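You operate a simulated robot arm through the tools that you are given. There is no shell and no other tool.

The job below is to be done with a simulated two-armed robot. You get a single attempt, and the scene is never put back.

## Task
Stop the charging board: drive off, load lamp off, steering centred, key off.
Fine: the steering lock shows its orange flag at the end; leave the board's other switches as they are.

It is judged by the outcome, as a careful person would: the job done as asked, and still so three seconds after it is handed in. It fails if anything else is knocked over, pushed out of place, dropped, spilled or broken.

## Robot
Two 7-joint arms with fingered hands on one trunk that stands fixed in place. Base frame: the origin is at the foot of the trunk, x ahead of it, y to its left, z up. Lengths are in mm, angles in degrees, forces in N, time in s.
The left shoulder is at [22, 162, 1166], the right one opposite. Each reaches about 1215 mm from its shoulder. Payload 4 kg a hand.
Tool frame (each hand has its own): the origin (TCP) lies between the finger pads and is the grasp point; the fingertips stand 36 mm ahead of it; z points along the fingers, y is the line along which they close. The gripper opens to 124 mm; its body begins 42 mm behind the TCP. The gripper is a hand of 4 fingers: y runs from the thumb to the fingers, the wrist lies at [-15, -99, -189] in the tool frame.
Orientation is that of the tool frame in the base frame, as a unit quaternion [w, x, y, z]. With the fingers straight down and the wrist toward the robot, the tool's x, y and z point along [0, 1, 0], [1, 0, 0] and [0, 0, -1] of the base frame.

## Interface
- The arms move only by the tool arm_command. It takes "left_commands", "right_commands" or both (then of equal length, played together; a hand with none holds still); each is a list of rows, each a list of 6 numbers: the shift along the base's x, y, z in mm, then the turn, a rotation vector about the base's x, y, z in degrees. In form: [[tx, ty, tz, wx, wy, wz], ...]. A call has 1 to 20 rows; each row shifts and turns the commanded pose from where the row before left it. Each row takes 0.2 s and may step no farther than 50 mm and 8.6 degrees from the row before; otherwise, the whole call is refused. Where a pose cannot be reached the arm comes as near as it can. A force on the tool above 60 N (or 10 N above the force at the start of the call, whichever is more), or a blocked arm, ends the call early, and 0.2 s more pass. In this call time passes only in rows, and 0.2 s behind the last. It gives the time, the measured TCP pose, the force on the tool (base axes), the opening and the grip force at its end, in the units of the frame above (readings bear some noise), with the torque about the TCP (base axes, N m) and any sound that the robot's microphone picked up.
- Cameras (640 x 400 px; columns grow to the right, rows downward): "scene" is now at [84, -60.4, 1432]; the picture's right is [-0.62, -0.79, 0.04], its down [-0.16, 0.08, -0.98] and it looks along [0.77, -0.61, -0.17] (base axes); focal length 296 px, centre (320, 200). "left" rides on the left gripper at [-75, -86, -123] in its tool frame; the picture's right is [-0.70, -0.34, 0.63], its down [0.64, -0.68, 0.35] and it looks along [0.32, 0.65, 0.69] (tool axes); focal length 275 px, centre (320, 200). "right" rides on the right gripper at [75, -86, -123] in its tool frame; the picture's right is [-0.70, 0.34, -0.63], its down [-0.64, -0.68, 0.35] and it looks along [-0.32, 0.65, 0.69] (tool axes); focal length 275 px, centre (320, 200). There is no depth. A picture from a camera that has moved, and an enlarged one, comes with that camera's place and axes in the base frame and with its lens. The place of the scene camera against the robot may be out by one fixed shift of up to 12 mm in any direction.
- get_image(camera): a new picture of that camera. The clock stands still meanwhile.
- move_column(by): moves the trunk up (or, below 0, down) by that many mm; the arms and the scene camera ride with it, the base frame stays. It gives what a move gives, with no picture.
- move_fingers(index, middle, ring, thumb_bend, thumb_turn, hand): sets how far each is bent, from 0 (flat) to 1 (curled in); at 0.3 the hand is open as for a grip, at 0.7 the pads meet at the TCP. One left out holds its place. A second passes; each finger stops where it meets its share of the squeeze, and holds until it gets a number again. It is the only way to open and close the hand. It gives what a move gives, with no picture; readings hold the bend of each and the force on the fingers (four entries, about 0 where the hand has none), thumb and palm. thumb_turn goes from beside the hand (0) to across from the fingers (1), as for a grip.
- pan_tilt(pan, tilt): turns the head with the scene camera to pan (to the left, within 86 degrees either way) and tilt (down, from -29 to 69), counted from straight ahead of the robot (the tilt from the chest, where the trunk bows). It gives what a move gives.
- enlarge(camera, box): a new picture of the part [left, top, right, bottom] of that camera's present view, enlarged. The clock stands still meanwhile.
- sign_off(): hands the job in; it is judged then, once.

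Nothing tells you positions but the pictures and the camera data. Unless the task says otherwise, let go and move clear before handing in.

The tools are called after ">>>" by a JSON object that holds its "api" and its "payload". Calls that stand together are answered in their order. arm_command: Moves the arms, as the interface text tells. Its arguments: {"type":"object","properties":{"left_commands":{"type":"array","items":{"type":"array","items":{"type":"number"}}},"right_commands":{"type":"array","items":{"type":"array","items":{"type":"number"}}}},"required":[]} The other tools are called the same way: move_column (by) moves the trunk up or down; move_fingers (index, middle, ring, thumb_bend, thumb_turn, hand) moves the fingers one by one; pan_tilt (pan, tilt) turns the head that bears the scene camera; get_image (camera) takes a picture; enlarge (camera, box) takes an enlarged picture of a part of a camera's view; sign_off () hands the job in.

At the start:

```text
time: 0.0
left_tool_pos: [722.3, -103.3, 1470.7]
left_orientation: [0.0, 0.707, 0.707, 0.0]
left_wrist_force: [0.0, 0.1, -0.4]
left_moment: [0.03, -0.03, -0.02]
left_width: 123.5
left_grip_force: 0.1
left_shape: jaw
left_bend: [0.3, 0.3, 0.3, 0.3, 0.98]
left_finger forces: [0.0, 0.0, 0.0, 0.0, 0.1, 0.0]
right_tool_pos: [370.7, -511.8, 1422.1]
right_orientation: [0.0, 0.706, 0.708, 0.001]
right_wrist_force: [-0.7, 0.6, -0.6]
right_moment: [0.02, 0.0, 0.0]
right_width: 123.4
right_grip_force: 0.1
right_shape: jaw
right_bend: [0.3, 0.3, 0.3, 0.3, 0.98]
right_finger forces: [0.1, 0.0, 0.1, 0.1, 0.0, 0.0]
trunk travel left (down, up): [-325.0, 153.0]
head pan, tilt (commanded): [-38.3, 7.4]
```

scene: 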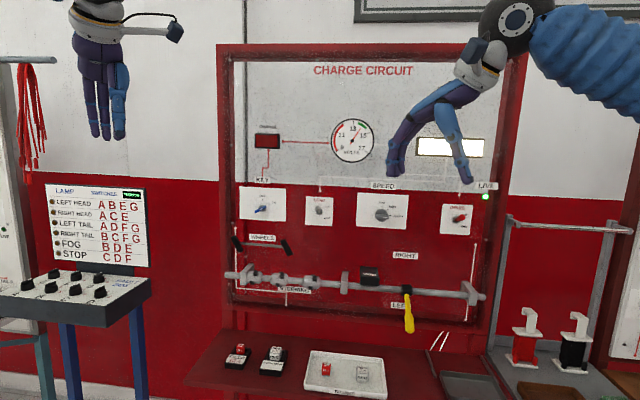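
right: 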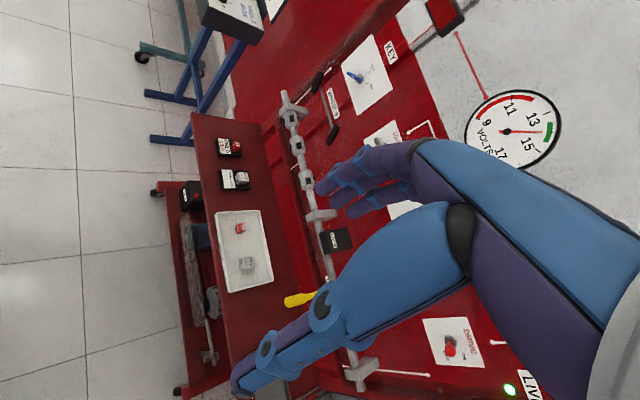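
left: 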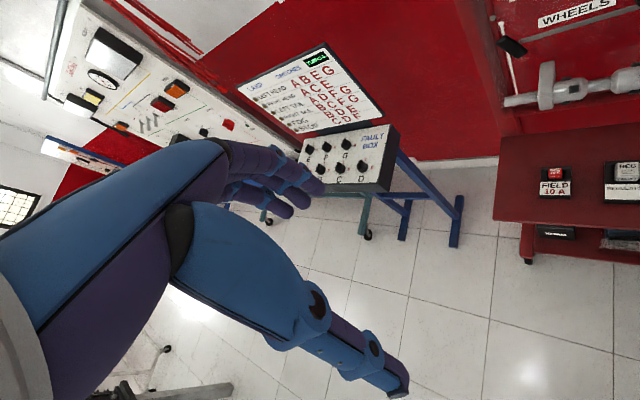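

The charge circuit board is ahead and to the right, with a row of key, speed and drive controls and a steering rod with a yellow lever below them. I'll look closer before I move anything.

>>> {"api": "enlarge", "payload": {"camera": "scene", "box": [220, 170, 380, 270]}}

>>> {"api": "enlarge", "payload": {"camera": "scene", "box": [350, 170, 510, 270]}}

>>> {"api": "enlarge", "payload": {"camera": "scene", "box": [220, 250, 380, 350]}}

>>> {"api": "enlarge", "payload": {"camera": "scene", "box": [350, 240, 510, 340]}}

>>> {"api": "enlarge", "payload": {"camera": "scene", "box": [230, 80, 390, 180]}}

>>> {"api": "enlarge", "payload": {"camera": "scene", "box": [200, 320, 420, 400]}}

```text
4.00 times, centred on (300, 220) of scene
camera zoom: at [84.0, -60.4, 1432.0], right [-0.62, -0.79, 0.04], down [-0.16, 0.08, -0.98], along [0.77, -0.61, -0.17], focal length 1183 px, centre (400, 120)
```

zoom: 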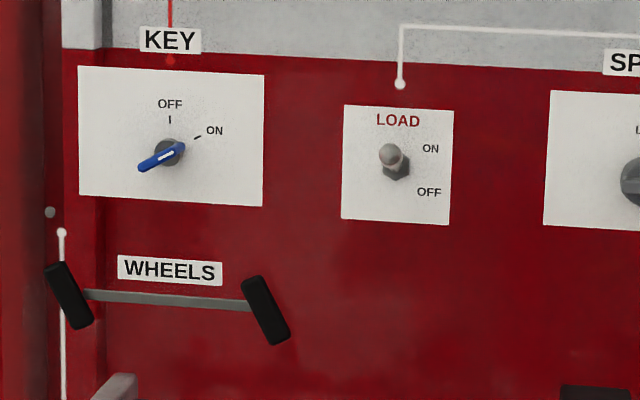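

```text
4.00 times, centred on (430, 220) of scene
camera zoom: at [84.0, -60.4, 1432.0], right [-0.62, -0.79, 0.04], down [-0.16, 0.08, -0.98], along [0.77, -0.61, -0.17], focal length 1183 px, centre (-120, 120)
```

zoom: 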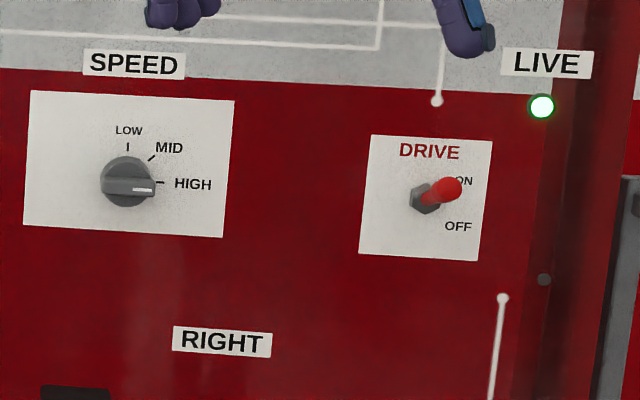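

```text
4.00 times, centred on (300, 300) of scene
camera zoom: at [84.0, -60.4, 1432.0], right [-0.62, -0.79, 0.04], down [-0.16, 0.08, -0.98], along [0.77, -0.61, -0.17], focal length 1183 px, centre (400, -200)
```

zoom: 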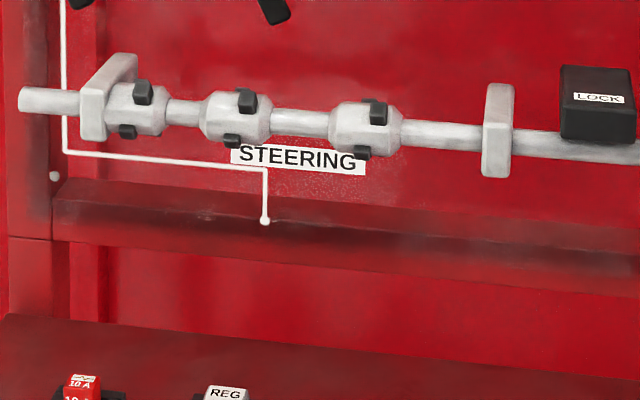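

```text
4.00 times, centred on (430, 290) of scene
camera zoom: at [84.0, -60.4, 1432.0], right [-0.62, -0.79, 0.04], down [-0.16, 0.08, -0.98], along [0.77, -0.61, -0.17], focal length 1183 px, centre (-120, -160)
```

zoom: 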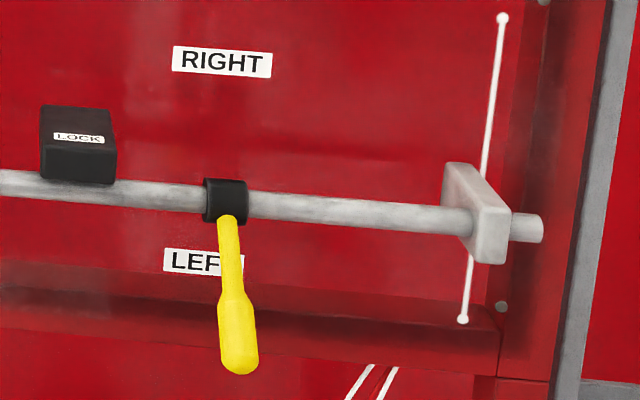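

```text
4.00 times, centred on (310, 130) of scene
camera zoom: at [84.0, -60.4, 1432.0], right [-0.62, -0.79, 0.04], down [-0.16, 0.08, -0.98], along [0.77, -0.61, -0.17], focal length 1183 px, centre (360, 480)
```

zoom: 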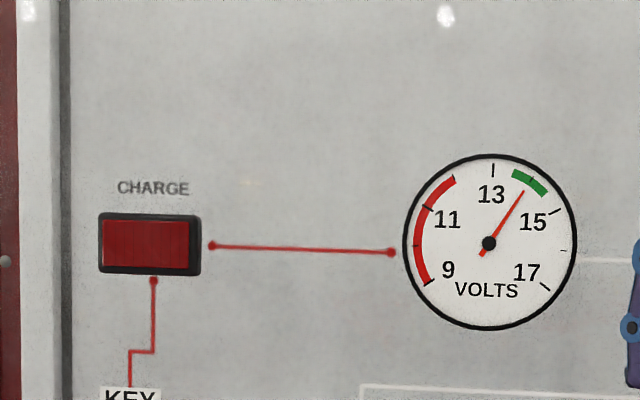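

```text
2.91 times, centred on (310, 360) of scene
camera zoom: at [84.0, -60.4, 1432.0], right [-0.62, -0.79, 0.04], down [-0.16, 0.08, -0.98], along [0.77, -0.61, -0.17], focal length 860 px, centre (349, -266)
```

zoom: 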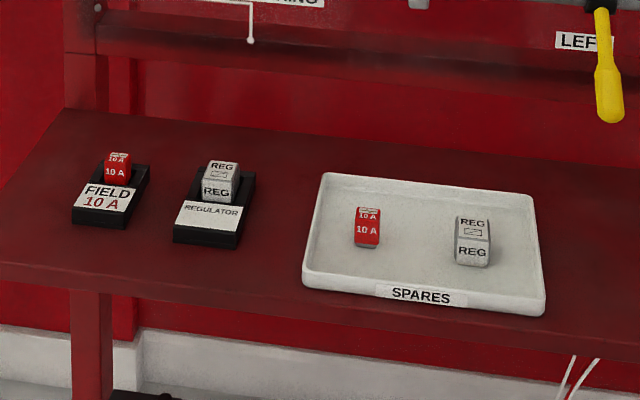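

The board's face runs diagonally: by triangulation the key is near (987, -523, 1226) and the drive toggle near (515, -960, 1240). Drive and load are both ON, the steering lever hangs toward LEFT and the key is ON. I'll turn the head to face the board squarely.

>>> {"api": "pan_tilt", "payload": {"pan": -47, "tilt": 14}}

>>> {"api": "get_image", "payload": {"camera": "scene"}}

>>> {"api": "enlarge", "payload": {"camera": "right", "box": [270, 60, 470, 260]}}

>>> {"api": "enlarge", "payload": {"camera": "right", "box": [380, 240, 540, 400]}}

```text
time: 0.7
left_tool_pos: [721.3, -104.4, 1470.0]
left_orientation: [0.001, 0.707, 0.707, 0.0]
left_wrist_force: [-0.5, 0.2, 0.1]
left_moment: [0.03, 0.0, 0.01]
left_width: 124.0
left_grip_force: 0.1
left_shape: jaw
left_bend: [0.3, 0.3, 0.3, 0.3, 0.98]
left_finger forces: [0.0, 0.0, 0.1, 0.0, 0.0, 0.0]
right_tool_pos: [372.2, -511.2, 1421.2]
right_orientation: [0.001, 0.707, 0.708, 0.0]
right_wrist_force: [-0.1, 0.4, 0.7]
right_moment: [0.0, -0.01, 0.03]
right_width: 123.9
right_grip_force: 0.1
right_shape: jaw
right_bend: [0.3, 0.3, 0.3, 0.3, 0.98]
right_finger forces: [0.0, 0.0, 0.0, 0.1, 0.0, 0.0]
trunk travel left (down, up): [-325.0, 153.0]
head pan, tilt (commanded): [-47.0, 14.0]
```

```text
taken
camera scene: at [74.5, -71.4, 1421.8], right [-0.73, -0.68, 0.04], down [-0.22, 0.18, -0.96], along [0.65, -0.71, -0.28], focal length 296 px, centre (320, 200)
```

scene: 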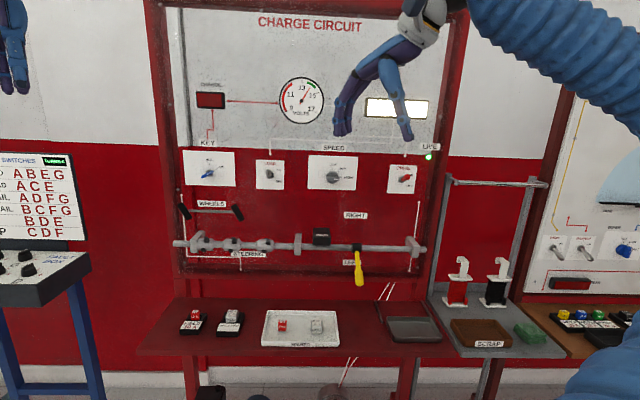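

```text
2.00 times, centred on (370, 160) of right
camera zoom: at [286.9, -436.7, 1543.3], right [0.34, -0.7, 0.63], down [-0.68, -0.65, -0.35], along [0.65, -0.31, -0.69], focal length 551 px, centre (220, 280)
```

zoom: 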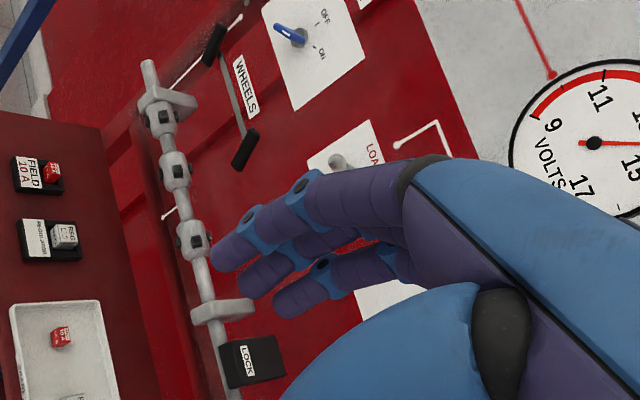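

```text
2.50 times, centred on (460, 320) of right
camera zoom: at [286.9, -436.7, 1543.3], right [0.34, -0.7, 0.63], down [-0.68, -0.65, -0.35], along [0.65, -0.31, -0.69], focal length 688 px, centre (-30, -100)
```

zoom: 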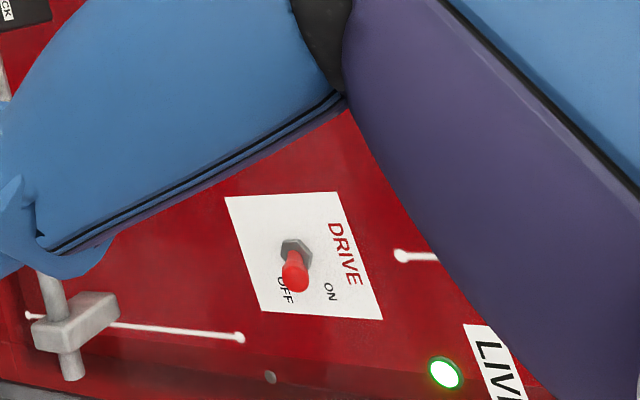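

The drive and load toggles both tip up to ON, and I see nothing in the right hand's way. I'll turn that hand to point its fingers at the board, thumb low, staging it about 150 mm short of the drive switch.

>>> {"api": "arm_command", "payload": {"right_commands": [[2.4, -26.6, -10.2, -3.058, -7.038, -3.058], [2.4, -26.6, -10.2, -3.058, -7.038, -3.058], [2.4, -26.6, -10.2, -3.058, -7.038, -3.058], [2.4, -26.6, -10.2, -3.058, -7.038, -3.058], [2.4, -26.6, -10.2, -3.058, -7.038, -3.058], [2.4, -26.6, -10.2, -3.058, -7.038, -3.058], [2.4, -26.6, -10.2, -3.058, -7.038, -3.058], [2.4, -26.6, -10.2, -3.058, -7.038, -3.058], [2.4, -26.6, -10.2, -3.058, -7.038, -3.058], [2.4, -26.6, -10.2, -3.058, -7.038, -3.058], [2.4, -26.6, -10.2, -3.058, -7.038, -3.058], [2.4, -26.6, -10.2, -3.058, -7.038, -3.058]]}}

>>> {"api": "get_image", "payload": {"camera": "scene"}}

>>> {"api": "get_image", "payload": {"camera": "right"}}

```text
time: 3.3
left_tool_pos: [721.8, -105.0, 1469.3]
left_orientation: [0.001, 0.707, 0.708, 0.0]
left_wrist_force: [0.4, -0.4, 0.1]
left_moment: [0.01, 0.03, 0.02]
left_width: 123.6
left_grip_force: 0.0
left_shape: jaw
left_bend: [0.3, 0.3, 0.3, 0.3, 0.98]
left_finger forces: [0.0, 0.1, 0.1, 0.0, 0.0, 0.0]
right_tool_pos: [400.5, -829.8, 1296.9]
right_orientation: [0.657, 0.658, 0.259, 0.26]
right_wrist_force: [-0.4, -1.2, 0.1]
right_moment: [0.0, 0.0, 0.01]
right_width: 124.0
right_grip_force: 0.0
right_shape: jaw
right_bend: [0.3, 0.3, 0.3, 0.3, 0.98]
right_finger forces: [0.1, 0.1, 0.1, 0.1, 0.1, 0.1]
trunk travel left (down, up): [-325.0, 153.0]
head pan, tilt (commanded): [-47.0, 14.0]
```

```text
taken
camera scene: at [75.1, -72.3, 1421.7], right [-0.73, -0.68, 0.04], down [-0.22, 0.18, -0.96], along [0.65, -0.71, -0.28], focal length 296 px, centre (320, 200)
```

scene: 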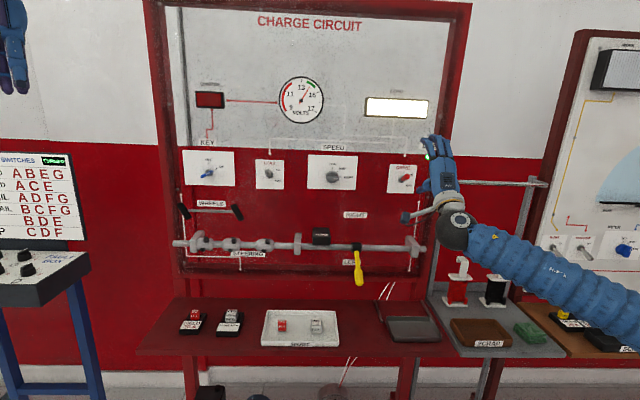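

```text
taken
camera right: at [374.0, -690.4, 1210.8], right [-0.94, -0.01, 0.34], down [-0.23, -0.69, -0.68], along [0.24, -0.72, 0.65], focal length 275 px, centre (320, 200)
```

right: 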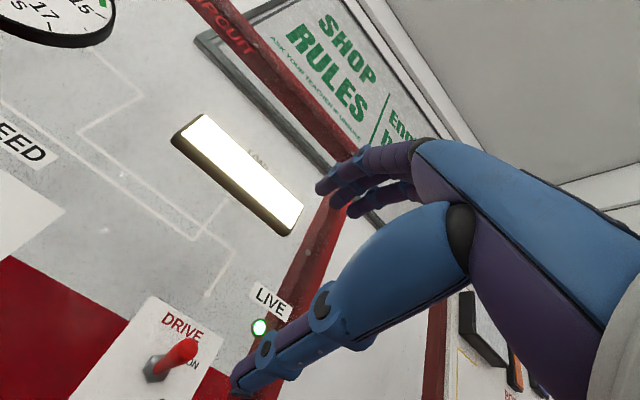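

The hand took the pose: drive toggle tip near (516, -960, 1241), its nut near n≈1095 depth and panel just behind. I'll bring thumb and fingers together into one blunt pointer and check how it looks.

>>> {"api": "move_fingers", "payload": {"hand": "right", "index": 0.7, "middle": 0.7, "ring": 0.7, "thumb_bend": 0.7}}

>>> {"api": "get_image", "payload": {"camera": "right"}}

>>> {"api": "enlarge", "payload": {"camera": "scene", "box": [360, 120, 520, 260]}}

```text
time: 4.3
left_tool_pos: [722.0, -102.9, 1468.8]
left_orientation: [0.0, 0.707, 0.707, 0.0]
left_wrist_force: [-0.7, -0.4, -0.4]
left_moment: [0.0, 0.01, -0.02]
left_width: 123.5
left_grip_force: 0.1
left_shape: jaw
left_bend: [0.3, 0.3, 0.3, 0.3, 0.98]
left_finger forces: [0.1, 0.0, 0.0, 0.0, 0.0, 0.0]
right_tool_pos: [401.7, -829.8, 1297.7]
right_orientation: [0.658, 0.658, 0.259, 0.259]
right_wrist_force: [0.4, 0.4, 0.0]
right_moment: [-0.01, 0.03, -0.01]
right_width: 1.1
right_grip_force: 0.0
right_shape: fingers
right_bend: [0.7, 0.7, 0.7, 0.7, 0.98]
right_finger forces: [0.0, 0.0, 0.0, 0.0, 0.0, 0.1]
trunk travel left (down, up): [-325.0, 153.0]
head pan, tilt (commanded): [-47.0, 14.0]
```

```text
taken
camera right: at [373.4, -689.7, 1211.5], right [-0.94, -0.01, 0.34], down [-0.24, -0.69, -0.68], along [0.24, -0.72, 0.65], focal length 275 px, centre (320, 200)
```

right: 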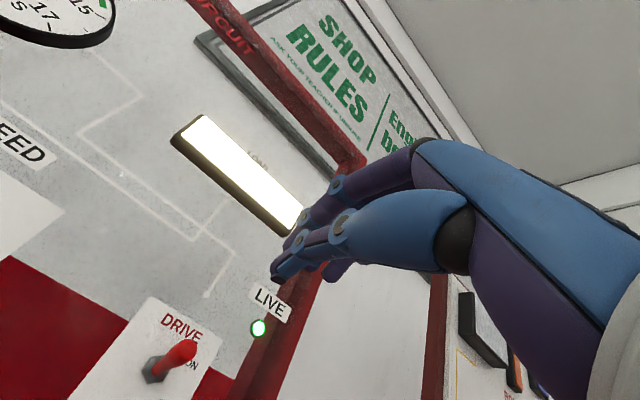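

```text
2.86 times, centred on (440, 190) of scene
camera zoom: at [74.5, -71.5, 1421.8], right [-0.73, -0.68, 0.04], down [-0.22, 0.18, -0.96], along [0.65, -0.71, -0.28], focal length 845 px, centre (-23, 229)
```

zoom: 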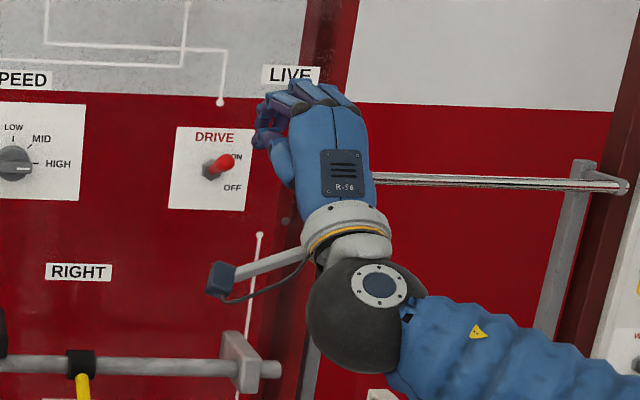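

The pinched tip sits at about (426, -856, 1298), in line with the drive toggle and well above it. I'll move straight in about 150 mm, stopping short of the panel and above the toggle.

>>> {"api": "arm_command", "payload": {"right_commands": [[17.4, -18.8, 0, 0, 0, 0], [17.4, -18.8, 0, 0, 0, 0], [17.4, -18.8, 0, 0, 0, 0], [17.4, -18.8, 0, 0, 0, 0], [17.4, -18.8, 0, 0, 0, 0], [14, -15, 0, 0, 0, 0]]}}

>>> {"api": "get_image", "payload": {"camera": "right"}}

>>> {"api": "enlarge", "payload": {"camera": "scene", "box": [340, 120, 500, 260]}}

```text
time: 5.7
left_tool_pos: [723.0, -104.7, 1469.6]
left_orientation: [0.0, 0.707, 0.707, -0.001]
left_wrist_force: [-0.9, 0.1, 0.2]
left_moment: [-0.01, 0.0, 0.02]
left_width: 123.7
left_grip_force: 0.0
left_shape: jaw
left_bend: [0.3, 0.3, 0.3, 0.3, 0.98]
left_finger forces: [0.0, 0.1, 0.0, 0.0, 0.0, 0.0]
right_tool_pos: [501.1, -940.9, 1298.5]
right_orientation: [0.658, 0.658, 0.26, 0.259]
right_wrist_force: [-0.2, 0.0, 0.6]
right_moment: [-0.04, -0.03, 0.02]
right_width: 1.3
right_grip_force: 0.1
right_shape: fingers
right_bend: [0.7, 0.7, 0.7, 0.7, 0.98]
right_finger forces: [0.0, 0.1, 0.0, 0.1, 0.0, 0.0]
trunk travel left (down, up): [-325.0, 153.0]
head pan, tilt (commanded): [-47.0, 14.0]
```

```text
taken
camera right: at [473.7, -799.9, 1211.8], right [-0.94, -0.01, 0.34], down [-0.24, -0.69, -0.68], along [0.24, -0.72, 0.65], focal length 275 px, centre (320, 200)
```

right: 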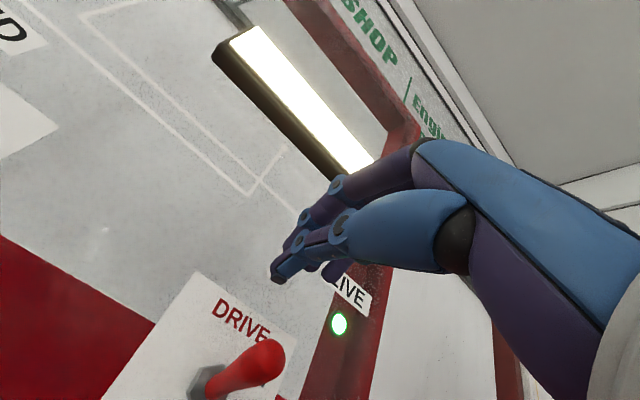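

```text
2.86 times, centred on (420, 190) of scene
camera zoom: at [74.9, -71.6, 1421.7], right [-0.73, -0.68, 0.04], down [-0.22, 0.18, -0.96], along [0.65, -0.71, -0.28], focal length 845 px, centre (34, 229)
```

zoom: 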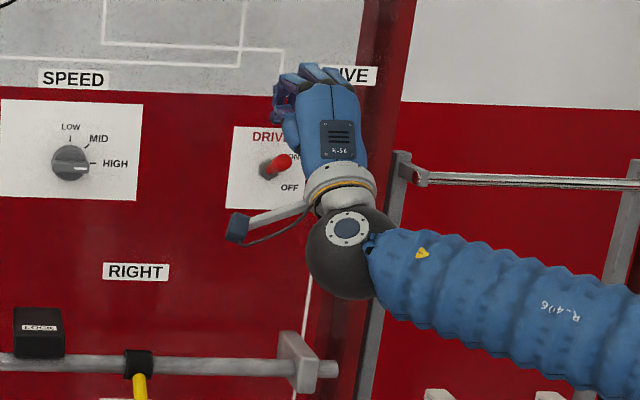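

The pinched tip is now directly above the red toggle, level with it along the board and about 25 mm off the panel. I'll lower it gently onto the toggle.

>>> {"api": "arm_command", "payload": {"right_commands": [[0, 0, -10, 0, 0, 0], [0, 0, -10, 0, 0, 0], [0, 0, -10, 0, 0, 0], [0, 0, -8, 0, 0, 0], [0, 0, -8, 0, 0, 0], [0, 0, -8, 0, 0, 0], [0, 0, -6, 0, 0, 0]]}}

>>> {"api": "get_image", "payload": {"camera": "right"}}

>>> {"api": "enlarge", "payload": {"camera": "scene", "box": [340, 120, 500, 260]}}

```text
time: 7.3
left_tool_pos: [722.2, -104.2, 1469.9]
left_orientation: [-0.001, 0.707, 0.707, 0.0]
left_wrist_force: [0.5, -0.4, -0.5]
left_moment: [-0.05, 0.0, -0.04]
left_width: 123.6
left_grip_force: 0.0
left_shape: jaw
left_bend: [0.3, 0.3, 0.3, 0.3, 0.98]
left_finger forces: [0.0, 0.1, 0.0, 0.0, 0.1, 0.0]
right_tool_pos: [501.1, -940.8, 1238.1]
right_orientation: [0.658, 0.658, 0.26, 0.259]
right_wrist_force: [1.1, 0.0, 0.2]
right_moment: [0.01, 0.0, -0.01]
right_width: 1.0
right_grip_force: 0.0
right_shape: fingers
right_bend: [0.7, 0.7, 0.7, 0.7, 0.97]
right_finger forces: [0.1, 0.0, 0.0, 0.0, 0.0, 0.0]
trunk travel left (down, up): [-325.0, 153.0]
head pan, tilt (commanded): [-47.0, 14.0]
```

```text
taken
camera right: at [472.5, -799.5, 1151.9], right [-0.94, -0.01, 0.34], down [-0.24, -0.69, -0.68], along [0.24, -0.72, 0.65], focal length 275 px, centre (320, 200)
```

right: 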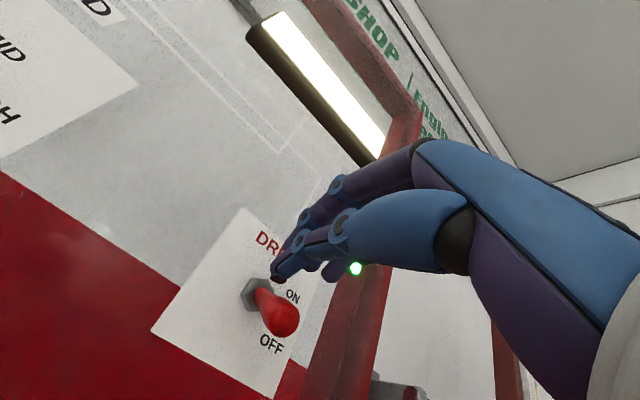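

```text
2.86 times, centred on (420, 190) of scene
camera zoom: at [74.5, -71.6, 1421.7], right [-0.73, -0.68, 0.04], down [-0.22, 0.18, -0.96], along [0.65, -0.71, -0.28], focal length 845 px, centre (34, 229)
```

zoom: 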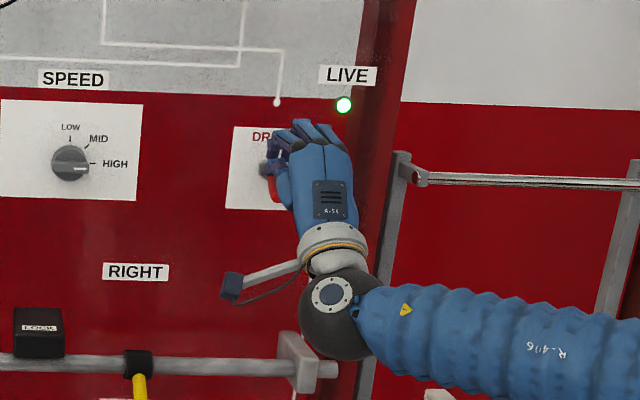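

The red toggle's tip has dropped from about z 1240 to z 1198, which matches the OFF side. I'll lift away, back off and check it.

>>> {"api": "arm_command", "payload": {"right_commands": [[0, 0, 15, 0, 0, 0], [0, 0, 15, 0, 0, 0], [-17, 18.4, 10, 0, 0, 0], [-17, 18.4, 0, 0, 0, 0], [-17, 18.4, 0, 0, 0, 0], [-17, 18.4, 0, 0, 0, 0]]}}

>>> {"api": "get_image", "payload": {"camera": "right"}}

>>> {"api": "get_image", "payload": {"camera": "scene"}}

>>> {"api": "enlarge", "payload": {"camera": "scene", "box": [340, 120, 460, 220]}}

```text
time: 8.7
left_tool_pos: [721.3, -103.2, 1471.1]
left_orientation: [0.0, 0.706, 0.708, 0.001]
left_wrist_force: [-0.2, 0.0, -0.3]
left_moment: [0.03, 0.0, 0.01]
left_width: 123.5
left_grip_force: 0.0
left_shape: jaw
left_bend: [0.3, 0.3, 0.3, 0.3, 0.98]
left_finger forces: [0.0, 0.0, 0.0, 0.0, 0.0, 0.1]
right_tool_pos: [432.1, -862.1, 1279.9]
right_orientation: [0.658, 0.658, 0.258, 0.259]
right_wrist_force: [-1.0, -0.6, 0.8]
right_moment: [0.01, 0.02, 0.04]
right_width: 1.0
right_grip_force: 0.0
right_shape: fingers
right_bend: [0.7, 0.7, 0.7, 0.7, 0.97]
right_finger forces: [0.0, 0.0, 0.1, 0.0, 0.0, 0.1]
trunk travel left (down, up): [-325.0, 153.0]
head pan, tilt (commanded): [-47.0, 14.0]
```

```text
taken
camera right: at [404.7, -722.0, 1193.7], right [-0.94, -0.01, 0.34], down [-0.24, -0.69, -0.68], along [0.24, -0.72, 0.65], focal length 275 px, centre (320, 200)
```

right: 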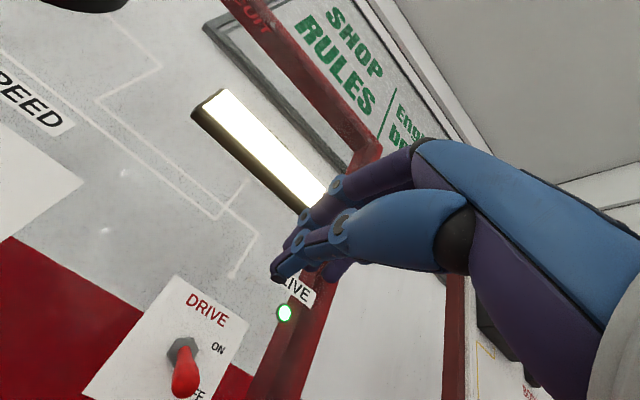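

```text
taken
camera scene: at [73.7, -70.9, 1421.9], right [-0.73, -0.68, 0.04], down [-0.22, 0.18, -0.96], along [0.65, -0.71, -0.28], focal length 296 px, centre (320, 200)
```

scene: 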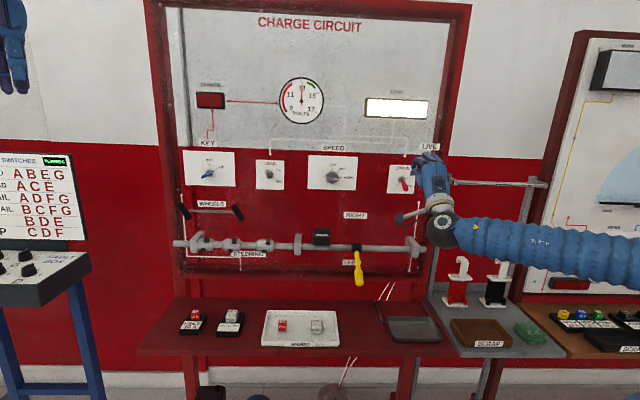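

```text
4.00 times, centred on (400, 170) of scene
camera zoom: at [73.7, -70.9, 1421.9], right [-0.73, -0.68, 0.04], down [-0.22, 0.18, -0.96], along [0.65, -0.71, -0.28], focal length 1183 px, centre (0, 320)
```

zoom: 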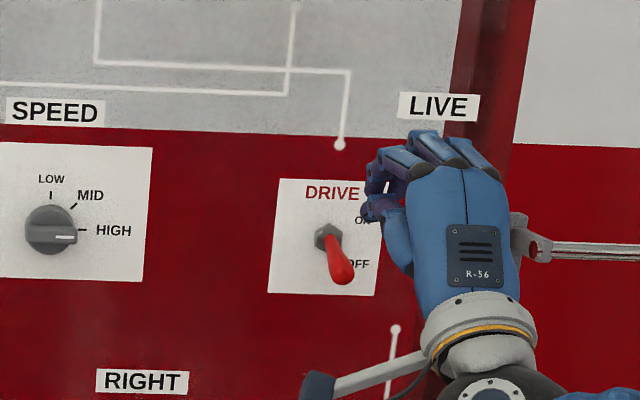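

The drive reads OFF and the voltmeter has dropped. Next is the load toggle, around (839, -655, 1237). I'll slide the hand left along the board at a safe stand-off to sit in front of and above it.

>>> {"api": "arm_command", "payload": {"right_commands": [[-17, 18.4, 4, 0, 0, 0], [30, 32, 2, 0, 0, 0], [30, 32, 2, 0, 0, 0], [30, 31, 2, 0, 0, 0], [30, 31, 2, 0, 0, 0], [33, 29, 2, 0, 0, 0], [33, 29, 2, 0, 0, 0], [33, 29, 2, 0, 0, 0], [33, 29, 2, 0, 0, 0], [33, 29, 0, 0, 0, 0], [33, 29, 0, 0, 0, 0]]}}

>>> {"api": "get_image", "payload": {"camera": "right"}}

>>> {"api": "get_image", "payload": {"camera": "scene"}}

```text
time: 11.1
left_tool_pos: [724.1, -103.7, 1467.7]
left_orientation: [0.0, 0.708, 0.707, -0.001]
left_wrist_force: [0.4, 0.0, 0.0]
left_moment: [-0.02, 0.04, 0.01]
left_width: 123.9
left_grip_force: 0.1
left_shape: jaw
left_bend: [0.3, 0.3, 0.3, 0.3, 0.98]
left_finger forces: [0.0, 0.0, 0.1, 0.0, 0.0, 0.1]
right_tool_pos: [733.6, -548.5, 1295.9]
right_orientation: [0.658, 0.658, 0.259, 0.258]
right_wrist_force: [-0.3, -0.2, -0.8]
right_moment: [0.0, -0.01, -0.04]
right_width: 0.8
right_grip_force: 0.0
right_shape: fingers
right_bend: [0.7, 0.7, 0.7, 0.7, 0.97]
right_finger forces: [0.0, 0.0, 0.0, 0.0, 0.0, 0.0]
trunk travel left (down, up): [-325.0, 153.0]
head pan, tilt (commanded): [-47.0, 14.0]
```

```text
taken
camera right: at [706.3, -407.9, 1210.9], right [-0.94, -0.01, 0.34], down [-0.24, -0.69, -0.68], along [0.24, -0.72, 0.65], focal length 275 px, centre (320, 200)
```

right: 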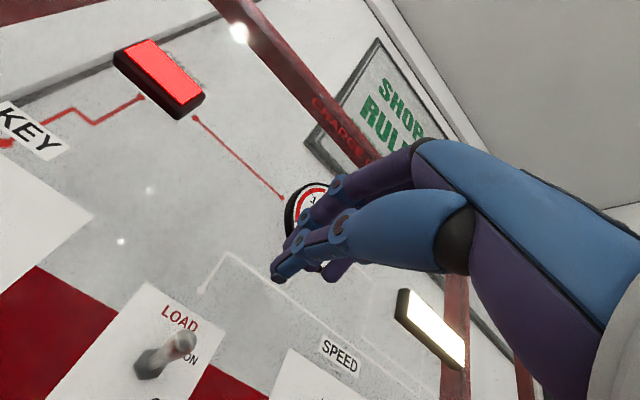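

```text
taken
camera scene: at [76.5, -70.7, 1421.5], right [-0.73, -0.68, 0.04], down [-0.22, 0.18, -0.96], along [0.65, -0.71, -0.28], focal length 296 px, centre (320, 200)
```

scene: 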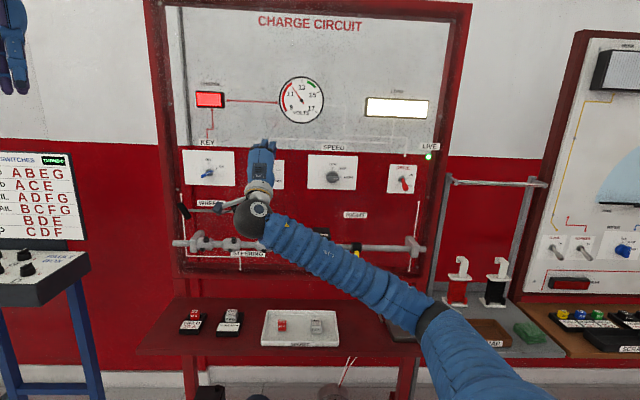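

The load knob triangulates to (842, -657, 1240), laid out like the drive switch, and the charge lamp has come on now that the drive is off. I'll move in above it the same way.

>>> {"api": "arm_command", "payload": {"right_commands": [[18.4, -18.4, 0.5, 0, 0, 0], [18.4, -18.4, 0.5, 0, 0, 0], [18.4, -18.4, 0.5, 0, 0, 0], [18.4, -18.4, 0.5, 0, 0, 0], [18.4, -18.4, 0.5, 0, 0, 0]]}}

>>> {"api": "get_image", "payload": {"camera": "right"}}

```text
time: 12.3
left_tool_pos: [723.7, -102.9, 1470.0]
left_orientation: [0.0, 0.707, 0.707, 0.0]
left_wrist_force: [0.5, 0.1, -0.3]
left_moment: [0.01, 0.0, -0.02]
left_width: 123.6
left_grip_force: 0.1
left_shape: jaw
left_bend: [0.3, 0.3, 0.3, 0.3, 0.98]
left_finger forces: [0.0, 0.1, 0.0, 0.1, 0.0, 0.0]
right_tool_pos: [825.1, -638.5, 1300.6]
right_orientation: [0.658, 0.658, 0.26, 0.259]
right_wrist_force: [-0.3, 0.6, -0.3]
right_moment: [-0.02, 0.0, 0.02]
right_width: 1.0
right_grip_force: 0.1
right_shape: fingers
right_bend: [0.7, 0.7, 0.7, 0.7, 0.97]
right_finger forces: [0.0, 0.0, 0.0, 0.1, 0.1, 0.1]
trunk travel left (down, up): [-325.0, 153.0]
head pan, tilt (commanded): [-47.0, 14.0]
```

```text
taken
camera right: at [797.3, -498.4, 1212.4], right [-0.94, -0.01, 0.34], down [-0.24, -0.69, -0.68], along [0.24, -0.72, 0.65], focal length 275 px, centre (320, 200)
```

right: 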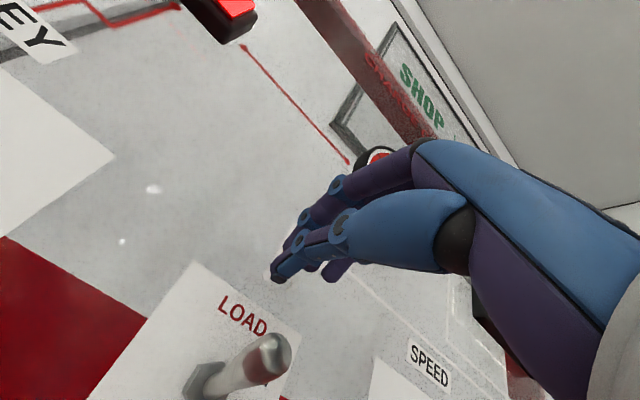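

The picture matches the drive approach, with the knob just below and ahead of the fingertips. I'll lower the hand onto the load toggle.

>>> {"api": "arm_command", "payload": {"right_commands": [[0, 0, -10, 0, 0, 0], [0, 0, -10, 0, 0, 0], [0, 0, -10, 0, 0, 0], [0, 0, -8, 0, 0, 0], [0, 0, -8, 0, 0, 0], [0, 0, -8, 0, 0, 0], [0, 0, -8, 0, 0, 0]]}}

>>> {"api": "get_image", "payload": {"camera": "right"}}

>>> {"api": "get_image", "payload": {"camera": "scene"}}

```text
time: 13.9
left_tool_pos: [721.5, -103.3, 1469.6]
left_orientation: [0.001, 0.707, 0.707, 0.0]
left_wrist_force: [-0.5, 0.1, -0.7]
left_moment: [0.03, -0.01, 0.03]
left_width: 124.0
left_grip_force: 0.1
left_shape: jaw
left_bend: [0.3, 0.3, 0.3, 0.3, 0.98]
left_finger forces: [0.0, 0.1, 0.0, 0.0, 0.1, 0.1]
right_tool_pos: [825.5, -639.2, 1237.3]
right_orientation: [0.658, 0.658, 0.259, 0.258]
right_wrist_force: [0.3, 0.2, 0.3]
right_moment: [0.0, 0.02, 0.02]
right_width: 1.2
right_grip_force: 0.1
right_shape: fingers
right_bend: [0.7, 0.7, 0.7, 0.7, 0.98]
right_finger forces: [0.0, 0.1, 0.1, 0.0, 0.1, 0.0]
trunk travel left (down, up): [-325.0, 153.0]
head pan, tilt (commanded): [-47.0, 14.0]
```

```text
taken
camera right: at [798.2, -498.3, 1152.1], right [-0.94, -0.01, 0.34], down [-0.24, -0.69, -0.68], along [0.24, -0.72, 0.65], focal length 275 px, centre (320, 200)
```

right: 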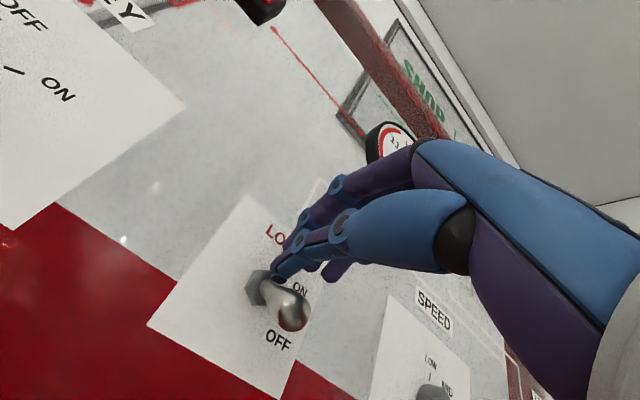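

```text
taken
camera scene: at [74.8, -71.3, 1421.7], right [-0.73, -0.68, 0.04], down [-0.22, 0.18, -0.96], along [0.65, -0.71, -0.28], focal length 296 px, centre (320, 200)
```

scene: 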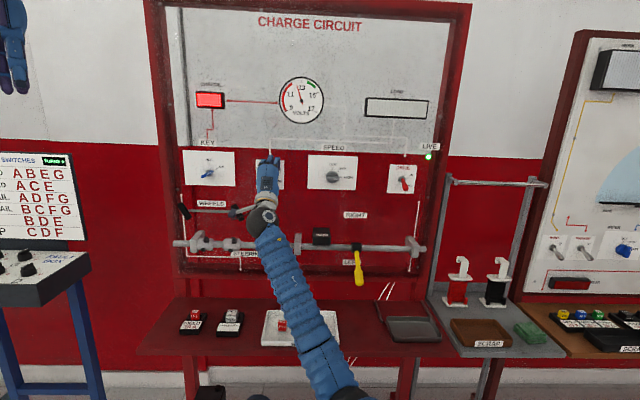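

The load lamp is dark and its toggle is down. The steering lever seems to hang about 30° below horizontal, its yellow end near a stand-off of 110 mm from the rod. I'll lift clear, back off, roll the hand so the wrist lies to the right, and bring it in front of the lever.

>>> {"api": "arm_command", "payload": {"right_commands": [[0, 0, 15, 0, 0, 0], [0, 0, 15, 0, 0, 0], [-27.2, 29.4, 0, 0, 0, 0], [-27.2, 29.4, 0, 0, 0, 0], [-27.2, 29.4, 0, 0, 0, 0], [-27.2, 29.4, 0, 0, 0, 0]]}}

>>> {"api": "arm_command", "payload": {"right_commands": [[-25.1, -14.5, -27.9, -5.56, 6.0, 0], [-25.1, -14.5, -27.9, -5.56, 6.0, 0], [-25.1, -14.5, -27.9, -5.56, 6.0, 0], [-25.1, -14.5, -27.9, -5.56, 6.0, 0], [-25.1, -14.5, -27.9, -5.56, 6.0, 0], [-25.1, -14.5, -27.9, -5.56, 6.0, 0], [-25.1, -14.5, -27.9, -5.56, 6.0, 0], [-25.1, -14.5, -27.9, -5.56, 6.0, 0], [-25.1, -14.5, -27.9, -5.56, 6.0, 0], [-25.1, -14.5, -27.9, -5.56, 6.0, 0], [-25.1, -14.5, -27.9, -5.56, 6.0, 0]]}}

>>> {"api": "get_image", "payload": {"camera": "right"}}

>>> {"api": "get_image", "payload": {"camera": "scene"}}

```text
time: 15.3
left_tool_pos: [721.8, -102.4, 1470.2]
left_orientation: [0.0, 0.707, 0.707, -0.001]
left_wrist_force: [-0.3, 0.2, 0.8]
left_moment: [-0.01, 0.0, 0.03]
left_width: 123.7
left_grip_force: 0.1
left_shape: jaw
left_bend: [0.3, 0.3, 0.3, 0.3, 0.98]
left_finger forces: [0.1, 0.0, 0.1, 0.0, 0.0, 0.0]
right_tool_pos: [716.9, -521.4, 1268.4]
right_orientation: [0.658, 0.657, 0.26, 0.259]
right_wrist_force: [0.4, -0.5, -0.5]
right_moment: [0.02, -0.01, 0.0]
right_width: 1.0
right_grip_force: 0.0
right_shape: fingers
right_bend: [0.7, 0.7, 0.7, 0.7, 0.98]
right_finger forces: [0.0, 0.0, 0.0, 0.1, 0.0, 0.1]
trunk travel left (down, up): [-325.0, 153.0]
head pan, tilt (commanded): [-47.0, 14.0]
```

```text
time: 17.7
left_tool_pos: [721.3, -102.9, 1471.4]
left_orientation: [0.0, 0.706, 0.708, 0.0]
left_wrist_force: [-0.2, -0.2, 0.6]
left_moment: [-0.01, 0.01, 0.06]
left_width: 123.5
left_grip_force: 0.1
left_shape: jaw
left_bend: [0.3, 0.3, 0.3, 0.3, 0.98]
left_finger forces: [0.0, 0.1, 0.1, 0.1, 0.0, 0.0]
right_tool_pos: [441.9, -680.6, 962.8]
right_orientation: [0.646, 0.283, 0.65, -0.283]
right_wrist_force: [0.3, -0.5, -0.3]
right_moment: [-0.03, -0.01, 0.01]
right_width: 1.1
right_grip_force: 0.2
right_shape: fingers
right_bend: [0.7, 0.7, 0.7, 0.7, 0.98]
right_finger forces: [0.0, 0.0, 0.0, 0.1, 0.0, 0.0]
trunk travel left (down, up): [-325.0, 153.0]
head pan, tilt (commanded): [-47.0, 14.0]
```

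```text
taken
camera right: at [295.8, -650.3, 887.6], right [-0.18, 0.69, 0.7], down [-0.26, -0.72, 0.64], along [0.95, -0.07, 0.31], focal length 275 px, centre (320, 200)
```

right: 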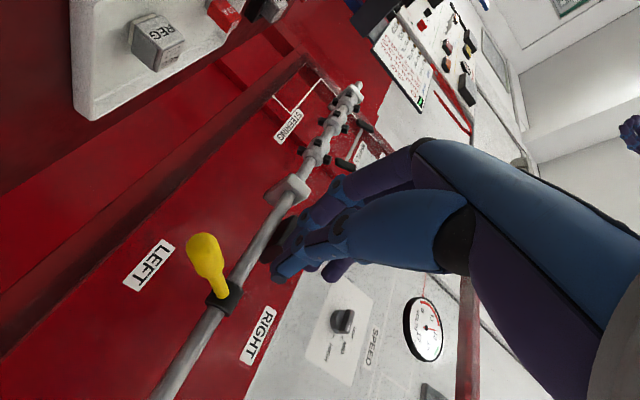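

```text
taken
camera scene: at [73.9, -71.2, 1421.9], right [-0.73, -0.68, 0.04], down [-0.22, 0.18, -0.96], along [0.65, -0.71, -0.28], focal length 296 px, centre (320, 200)
```

scene: 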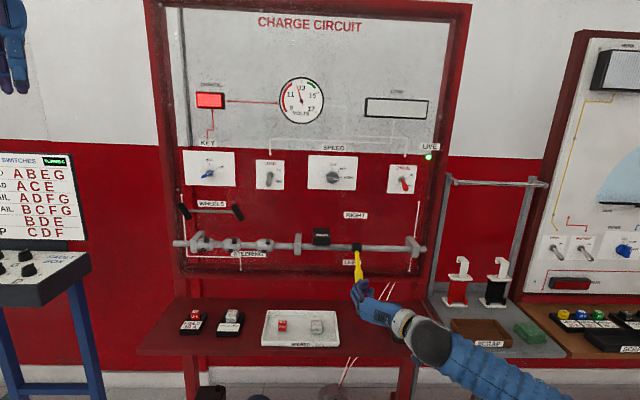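

I have a clear view now: the lever end is at about depth n≈926, z≈917 and the collar at n≈1036, z≈989, so it hangs about 33° low. I'll open the hand and bring it up around the lever end, thumb on the right and fingers on the left.

>>> {"api": "move_fingers", "payload": {"hand": "right", "index": 0.3, "middle": 0.3, "ring": 0.3, "thumb_bend": 0.3}}

>>> {"api": "arm_command", "payload": {"right_commands": [[3.7, 3.4, -16, 0, 0, 0], [0, 0, -16, 0, 0, 0], [20.4, -22, 0, 0, 0, 0], [20.4, -22, 0, 0, 0, 0], [20.4, -22, 0, 0, 0, 0]]}}

>>> {"api": "get_image", "payload": {"camera": "right"}}

>>> {"api": "enlarge", "payload": {"camera": "scene", "box": [300, 220, 460, 340]}}

```text
time: 18.7
left_tool_pos: [721.5, -102.7, 1469.5]
left_orientation: [-0.001, 0.707, 0.707, 0.0]
left_wrist_force: [0.2, -0.3, 0.8]
left_moment: [0.05, 0.0, 0.0]
left_width: 123.8
left_grip_force: 0.1
left_shape: jaw
left_bend: [0.3, 0.3, 0.3, 0.3, 0.98]
left_finger forces: [0.1, 0.1, 0.1, 0.0, 0.0, 0.1]
right_tool_pos: [441.8, -682.3, 962.4]
right_orientation: [0.647, 0.283, 0.649, -0.283]
right_wrist_force: [0.5, -0.6, 0.5]
right_moment: [0.0, 0.03, 0.02]
right_width: 123.1
right_grip_force: 0.0
right_shape: fingers
right_bend: [0.3, 0.3, 0.3, 0.3, 0.98]
right_finger forces: [0.1, 0.0, 0.0, 0.0, 0.0, 0.0]
trunk travel left (down, up): [-325.0, 153.0]
head pan, tilt (commanded): [-47.0, 14.0]
```

```text
time: 19.9
left_tool_pos: [721.7, -103.8, 1468.9]
left_orientation: [0.0, 0.707, 0.707, 0.0]
left_wrist_force: [-0.8, 0.0, 0.2]
left_moment: [0.03, -0.02, -0.01]
left_width: 124.0
left_grip_force: 0.0
left_shape: jaw
left_bend: [0.3, 0.3, 0.3, 0.3, 0.98]
left_finger forces: [0.1, 0.0, 0.0, 0.0, 0.0, 0.0]
right_tool_pos: [506.6, -743.7, 929.0]
right_orientation: [0.647, 0.283, 0.649, -0.283]
right_wrist_force: [-0.1, -1.0, -0.5]
right_moment: [0.0, 0.01, -0.01]
right_width: 123.0
right_grip_force: 0.1
right_shape: fingers
right_bend: [0.3, 0.3, 0.3, 0.3, 0.98]
right_finger forces: [0.1, 0.1, 0.0, 0.1, 0.0, 0.0]
trunk travel left (down, up): [-325.0, 153.0]
head pan, tilt (commanded): [-47.0, 14.0]
```

```text
taken
camera right: at [362.0, -712.2, 853.7], right [-0.18, 0.69, 0.7], down [-0.26, -0.72, 0.64], along [0.95, -0.07, 0.31], focal length 275 px, centre (320, 200)
```

right: 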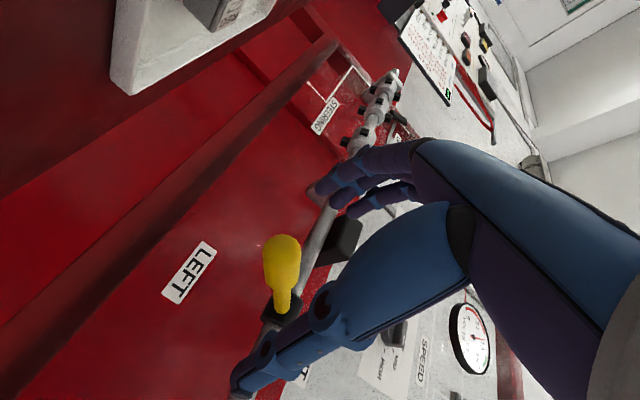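

```text
3.33 times, centred on (380, 280) of scene
camera zoom: at [75.2, -71.8, 1421.7], right [-0.73, -0.68, 0.04], down [-0.22, 0.18, -0.96], along [0.65, -0.71, -0.28], focal length 986 px, centre (120, -67)
```

zoom: 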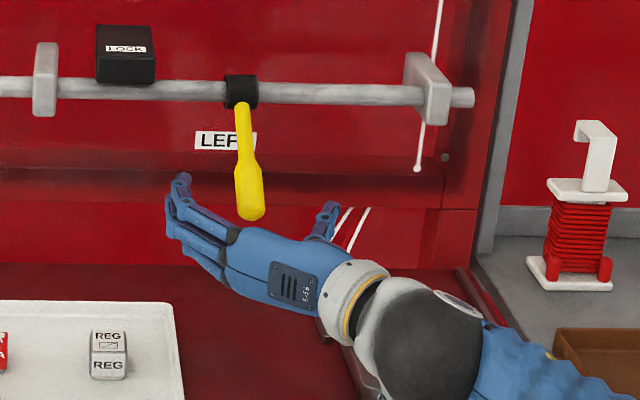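

The lever end lies between my thumb and fingers, about 35 mm ahead of the grasp point. I'll ease forward so the handle's end sits in the grip and look again before closing.

>>> {"api": "arm_command", "payload": {"right_commands": [[14.4, -13.1, 0, 0, 0, 0], [14.4, -13.1, 0, 0, 0, 0], [14.4, -13.1, 0, 0, 0, 0]]}}

>>> {"api": "get_image", "payload": {"camera": "right"}}

>>> {"api": "enlarge", "payload": {"camera": "scene", "box": [300, 220, 460, 340]}}

```text
time: 20.7
left_tool_pos: [722.2, -103.5, 1469.8]
left_orientation: [0.0, 0.707, 0.707, 0.0]
left_wrist_force: [-0.2, -0.3, -0.2]
left_moment: [0.0, 0.03, -0.03]
left_width: 123.7
left_grip_force: 0.0
left_shape: jaw
left_bend: [0.3, 0.3, 0.3, 0.3, 0.98]
left_finger forces: [0.0, 0.0, 0.0, 0.1, 0.0, 0.0]
right_tool_pos: [551.2, -785.6, 929.7]
right_orientation: [0.647, 0.284, 0.648, -0.283]
right_wrist_force: [1.0, 0.1, 0.5]
right_moment: [-0.01, 0.04, 0.0]
right_width: 123.2
right_grip_force: 0.1
right_shape: fingers
right_bend: [0.3, 0.3, 0.3, 0.3, 0.98]
right_finger forces: [0.1, 0.0, 0.1, 0.0, 0.0, 0.1]
trunk travel left (down, up): [-325.0, 153.0]
head pan, tilt (commanded): [-47.0, 14.0]
```

```text
taken
camera right: at [405.3, -752.7, 854.3], right [-0.18, 0.69, 0.7], down [-0.26, -0.72, 0.64], along [0.95, -0.07, 0.31], focal length 275 px, centre (320, 200)
```

right: 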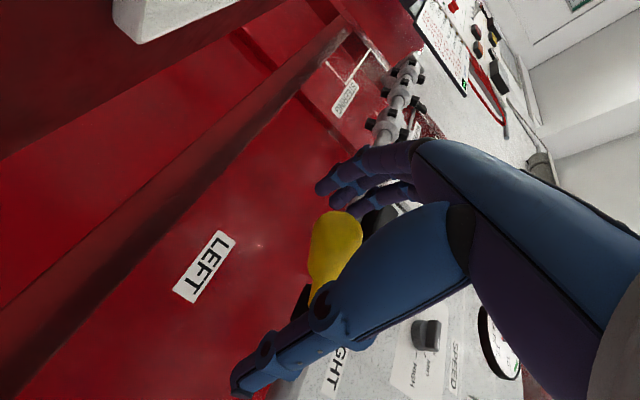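

```text
3.33 times, centred on (380, 280) of scene
camera zoom: at [75.0, -71.7, 1421.7], right [-0.73, -0.68, 0.04], down [-0.22, 0.18, -0.96], along [0.65, -0.71, -0.28], focal length 986 px, centre (120, -67)
```

zoom: 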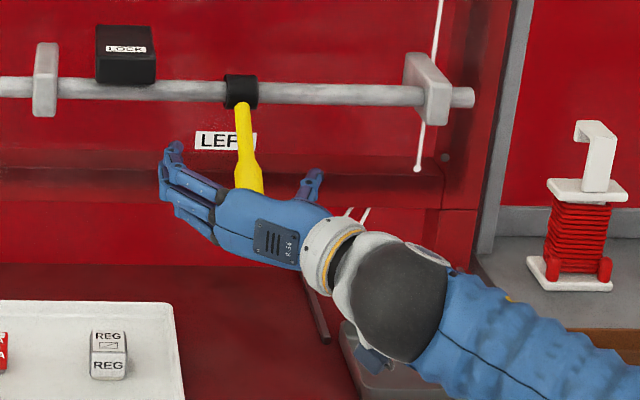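

The handle's end is centred in the open grip at roughly (a 129, n 921, z 914). I'll close the fingers on it.

>>> {"api": "move_fingers", "payload": {"hand": "right", "index": 0.7, "middle": 0.7, "ring": 0.7, "thumb_bend": 0.7}}

>>> {"api": "get_image", "payload": {"camera": "right"}}

>>> {"api": "enlarge", "payload": {"camera": "scene", "box": [300, 220, 460, 340]}}

```text
time: 21.7
left_tool_pos: [719.6, -105.4, 1471.5]
left_orientation: [0.0, 0.707, 0.707, 0.002]
left_wrist_force: [0.3, 0.1, -0.7]
left_moment: [-0.01, 0.01, 0.01]
left_width: 123.6
left_grip_force: 0.0
left_shape: jaw
left_bend: [0.3, 0.3, 0.3, 0.3, 0.98]
left_finger forces: [0.1, 0.1, 0.0, 0.0, 0.0, 0.0]
right_tool_pos: [549.1, -786.4, 929.5]
right_orientation: [0.647, 0.285, 0.649, -0.283]
right_wrist_force: [-26.8, -27.9, 6.8]
right_moment: [-0.25, 0.53, 0.99]
right_width: 22.9
right_grip_force: 26.4
right_shape: fingers
right_bend: [0.7, 0.7, 0.65, 0.6, 0.98]
right_finger forces: [0.0, 1.7, 5.6, 0.1, 46.0, 0.1]
trunk travel left (down, up): [-325.0, 153.0]
head pan, tilt (commanded): [-47.0, 14.0]
```

```text
taken
camera right: at [403.7, -754.2, 854.5], right [-0.18, 0.69, 0.7], down [-0.27, -0.72, 0.64], along [0.95, -0.07, 0.31], focal length 275 px, centre (320, 200)
```

right: 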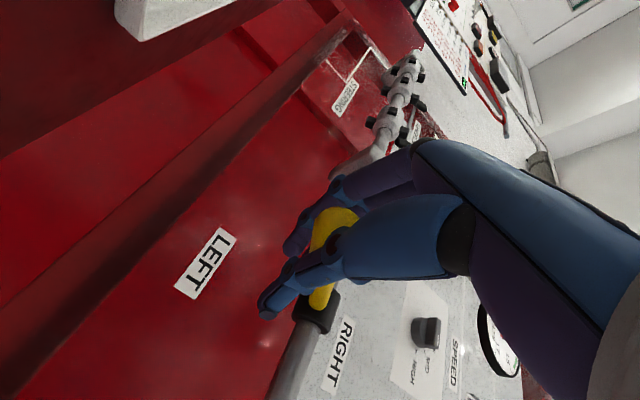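

```text
3.33 times, centred on (380, 280) of scene
camera zoom: at [71.6, -73.7, 1421.9], right [-0.73, -0.68, 0.04], down [-0.22, 0.18, -0.96], along [0.65, -0.71, -0.28], focal length 986 px, centre (120, -67)
```

zoom: 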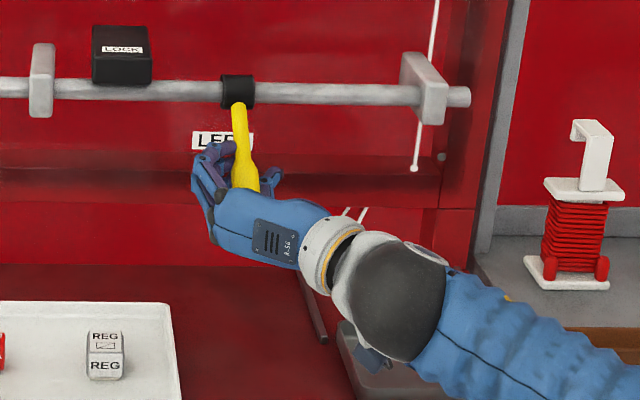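

The grip closed, but the thumb bears about 46 N while index and middle slid in just under the lever. That cradle suits lifting, so I'll ease the thumb to take off the sideways load.

>>> {"api": "move_fingers", "payload": {"hand": "right", "thumb_bend": 0.57}}

>>> {"api": "enlarge", "payload": {"camera": "right", "box": [220, 130, 420, 330]}}

```text
time: 22.7
left_tool_pos: [722.1, -102.7, 1470.5]
left_orientation: [0.001, 0.707, 0.707, 0.0]
left_wrist_force: [-0.5, 0.5, 0.3]
left_moment: [-0.01, -0.05, 0.01]
left_width: 123.7
left_grip_force: 0.0
left_shape: jaw
left_bend: [0.3, 0.3, 0.3, 0.3, 0.98]
left_finger forces: [0.0, 0.0, 0.1, 0.0, 0.1, 0.0]
right_tool_pos: [550.8, -783.9, 929.6]
right_orientation: [0.647, 0.284, 0.649, -0.282]
right_wrist_force: [-1.6, 0.9, -0.2]
right_moment: [-0.16, 0.12, 0.27]
right_width: 25.3
right_grip_force: 5.3
right_shape: fingers
right_bend: [0.7, 0.7, 0.67, 0.55, 0.98]
right_finger forces: [0.1, 0.5, 4.4, 0.0, 5.1, 0.0]
trunk travel left (down, up): [-325.0, 153.0]
head pan, tilt (commanded): [-47.0, 14.0]
```

```text
2.00 times, centred on (320, 230) of right
camera zoom: at [405.2, -752.0, 854.7], right [-0.18, 0.69, 0.7], down [-0.26, -0.72, 0.64], along [0.95, -0.07, 0.31], focal length 551 px, centre (320, 140)
```

zoom: 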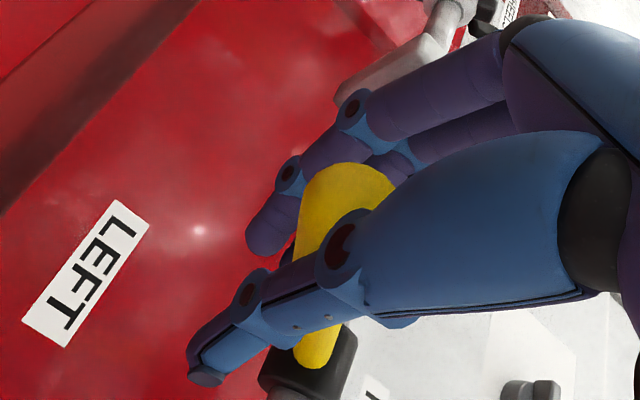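

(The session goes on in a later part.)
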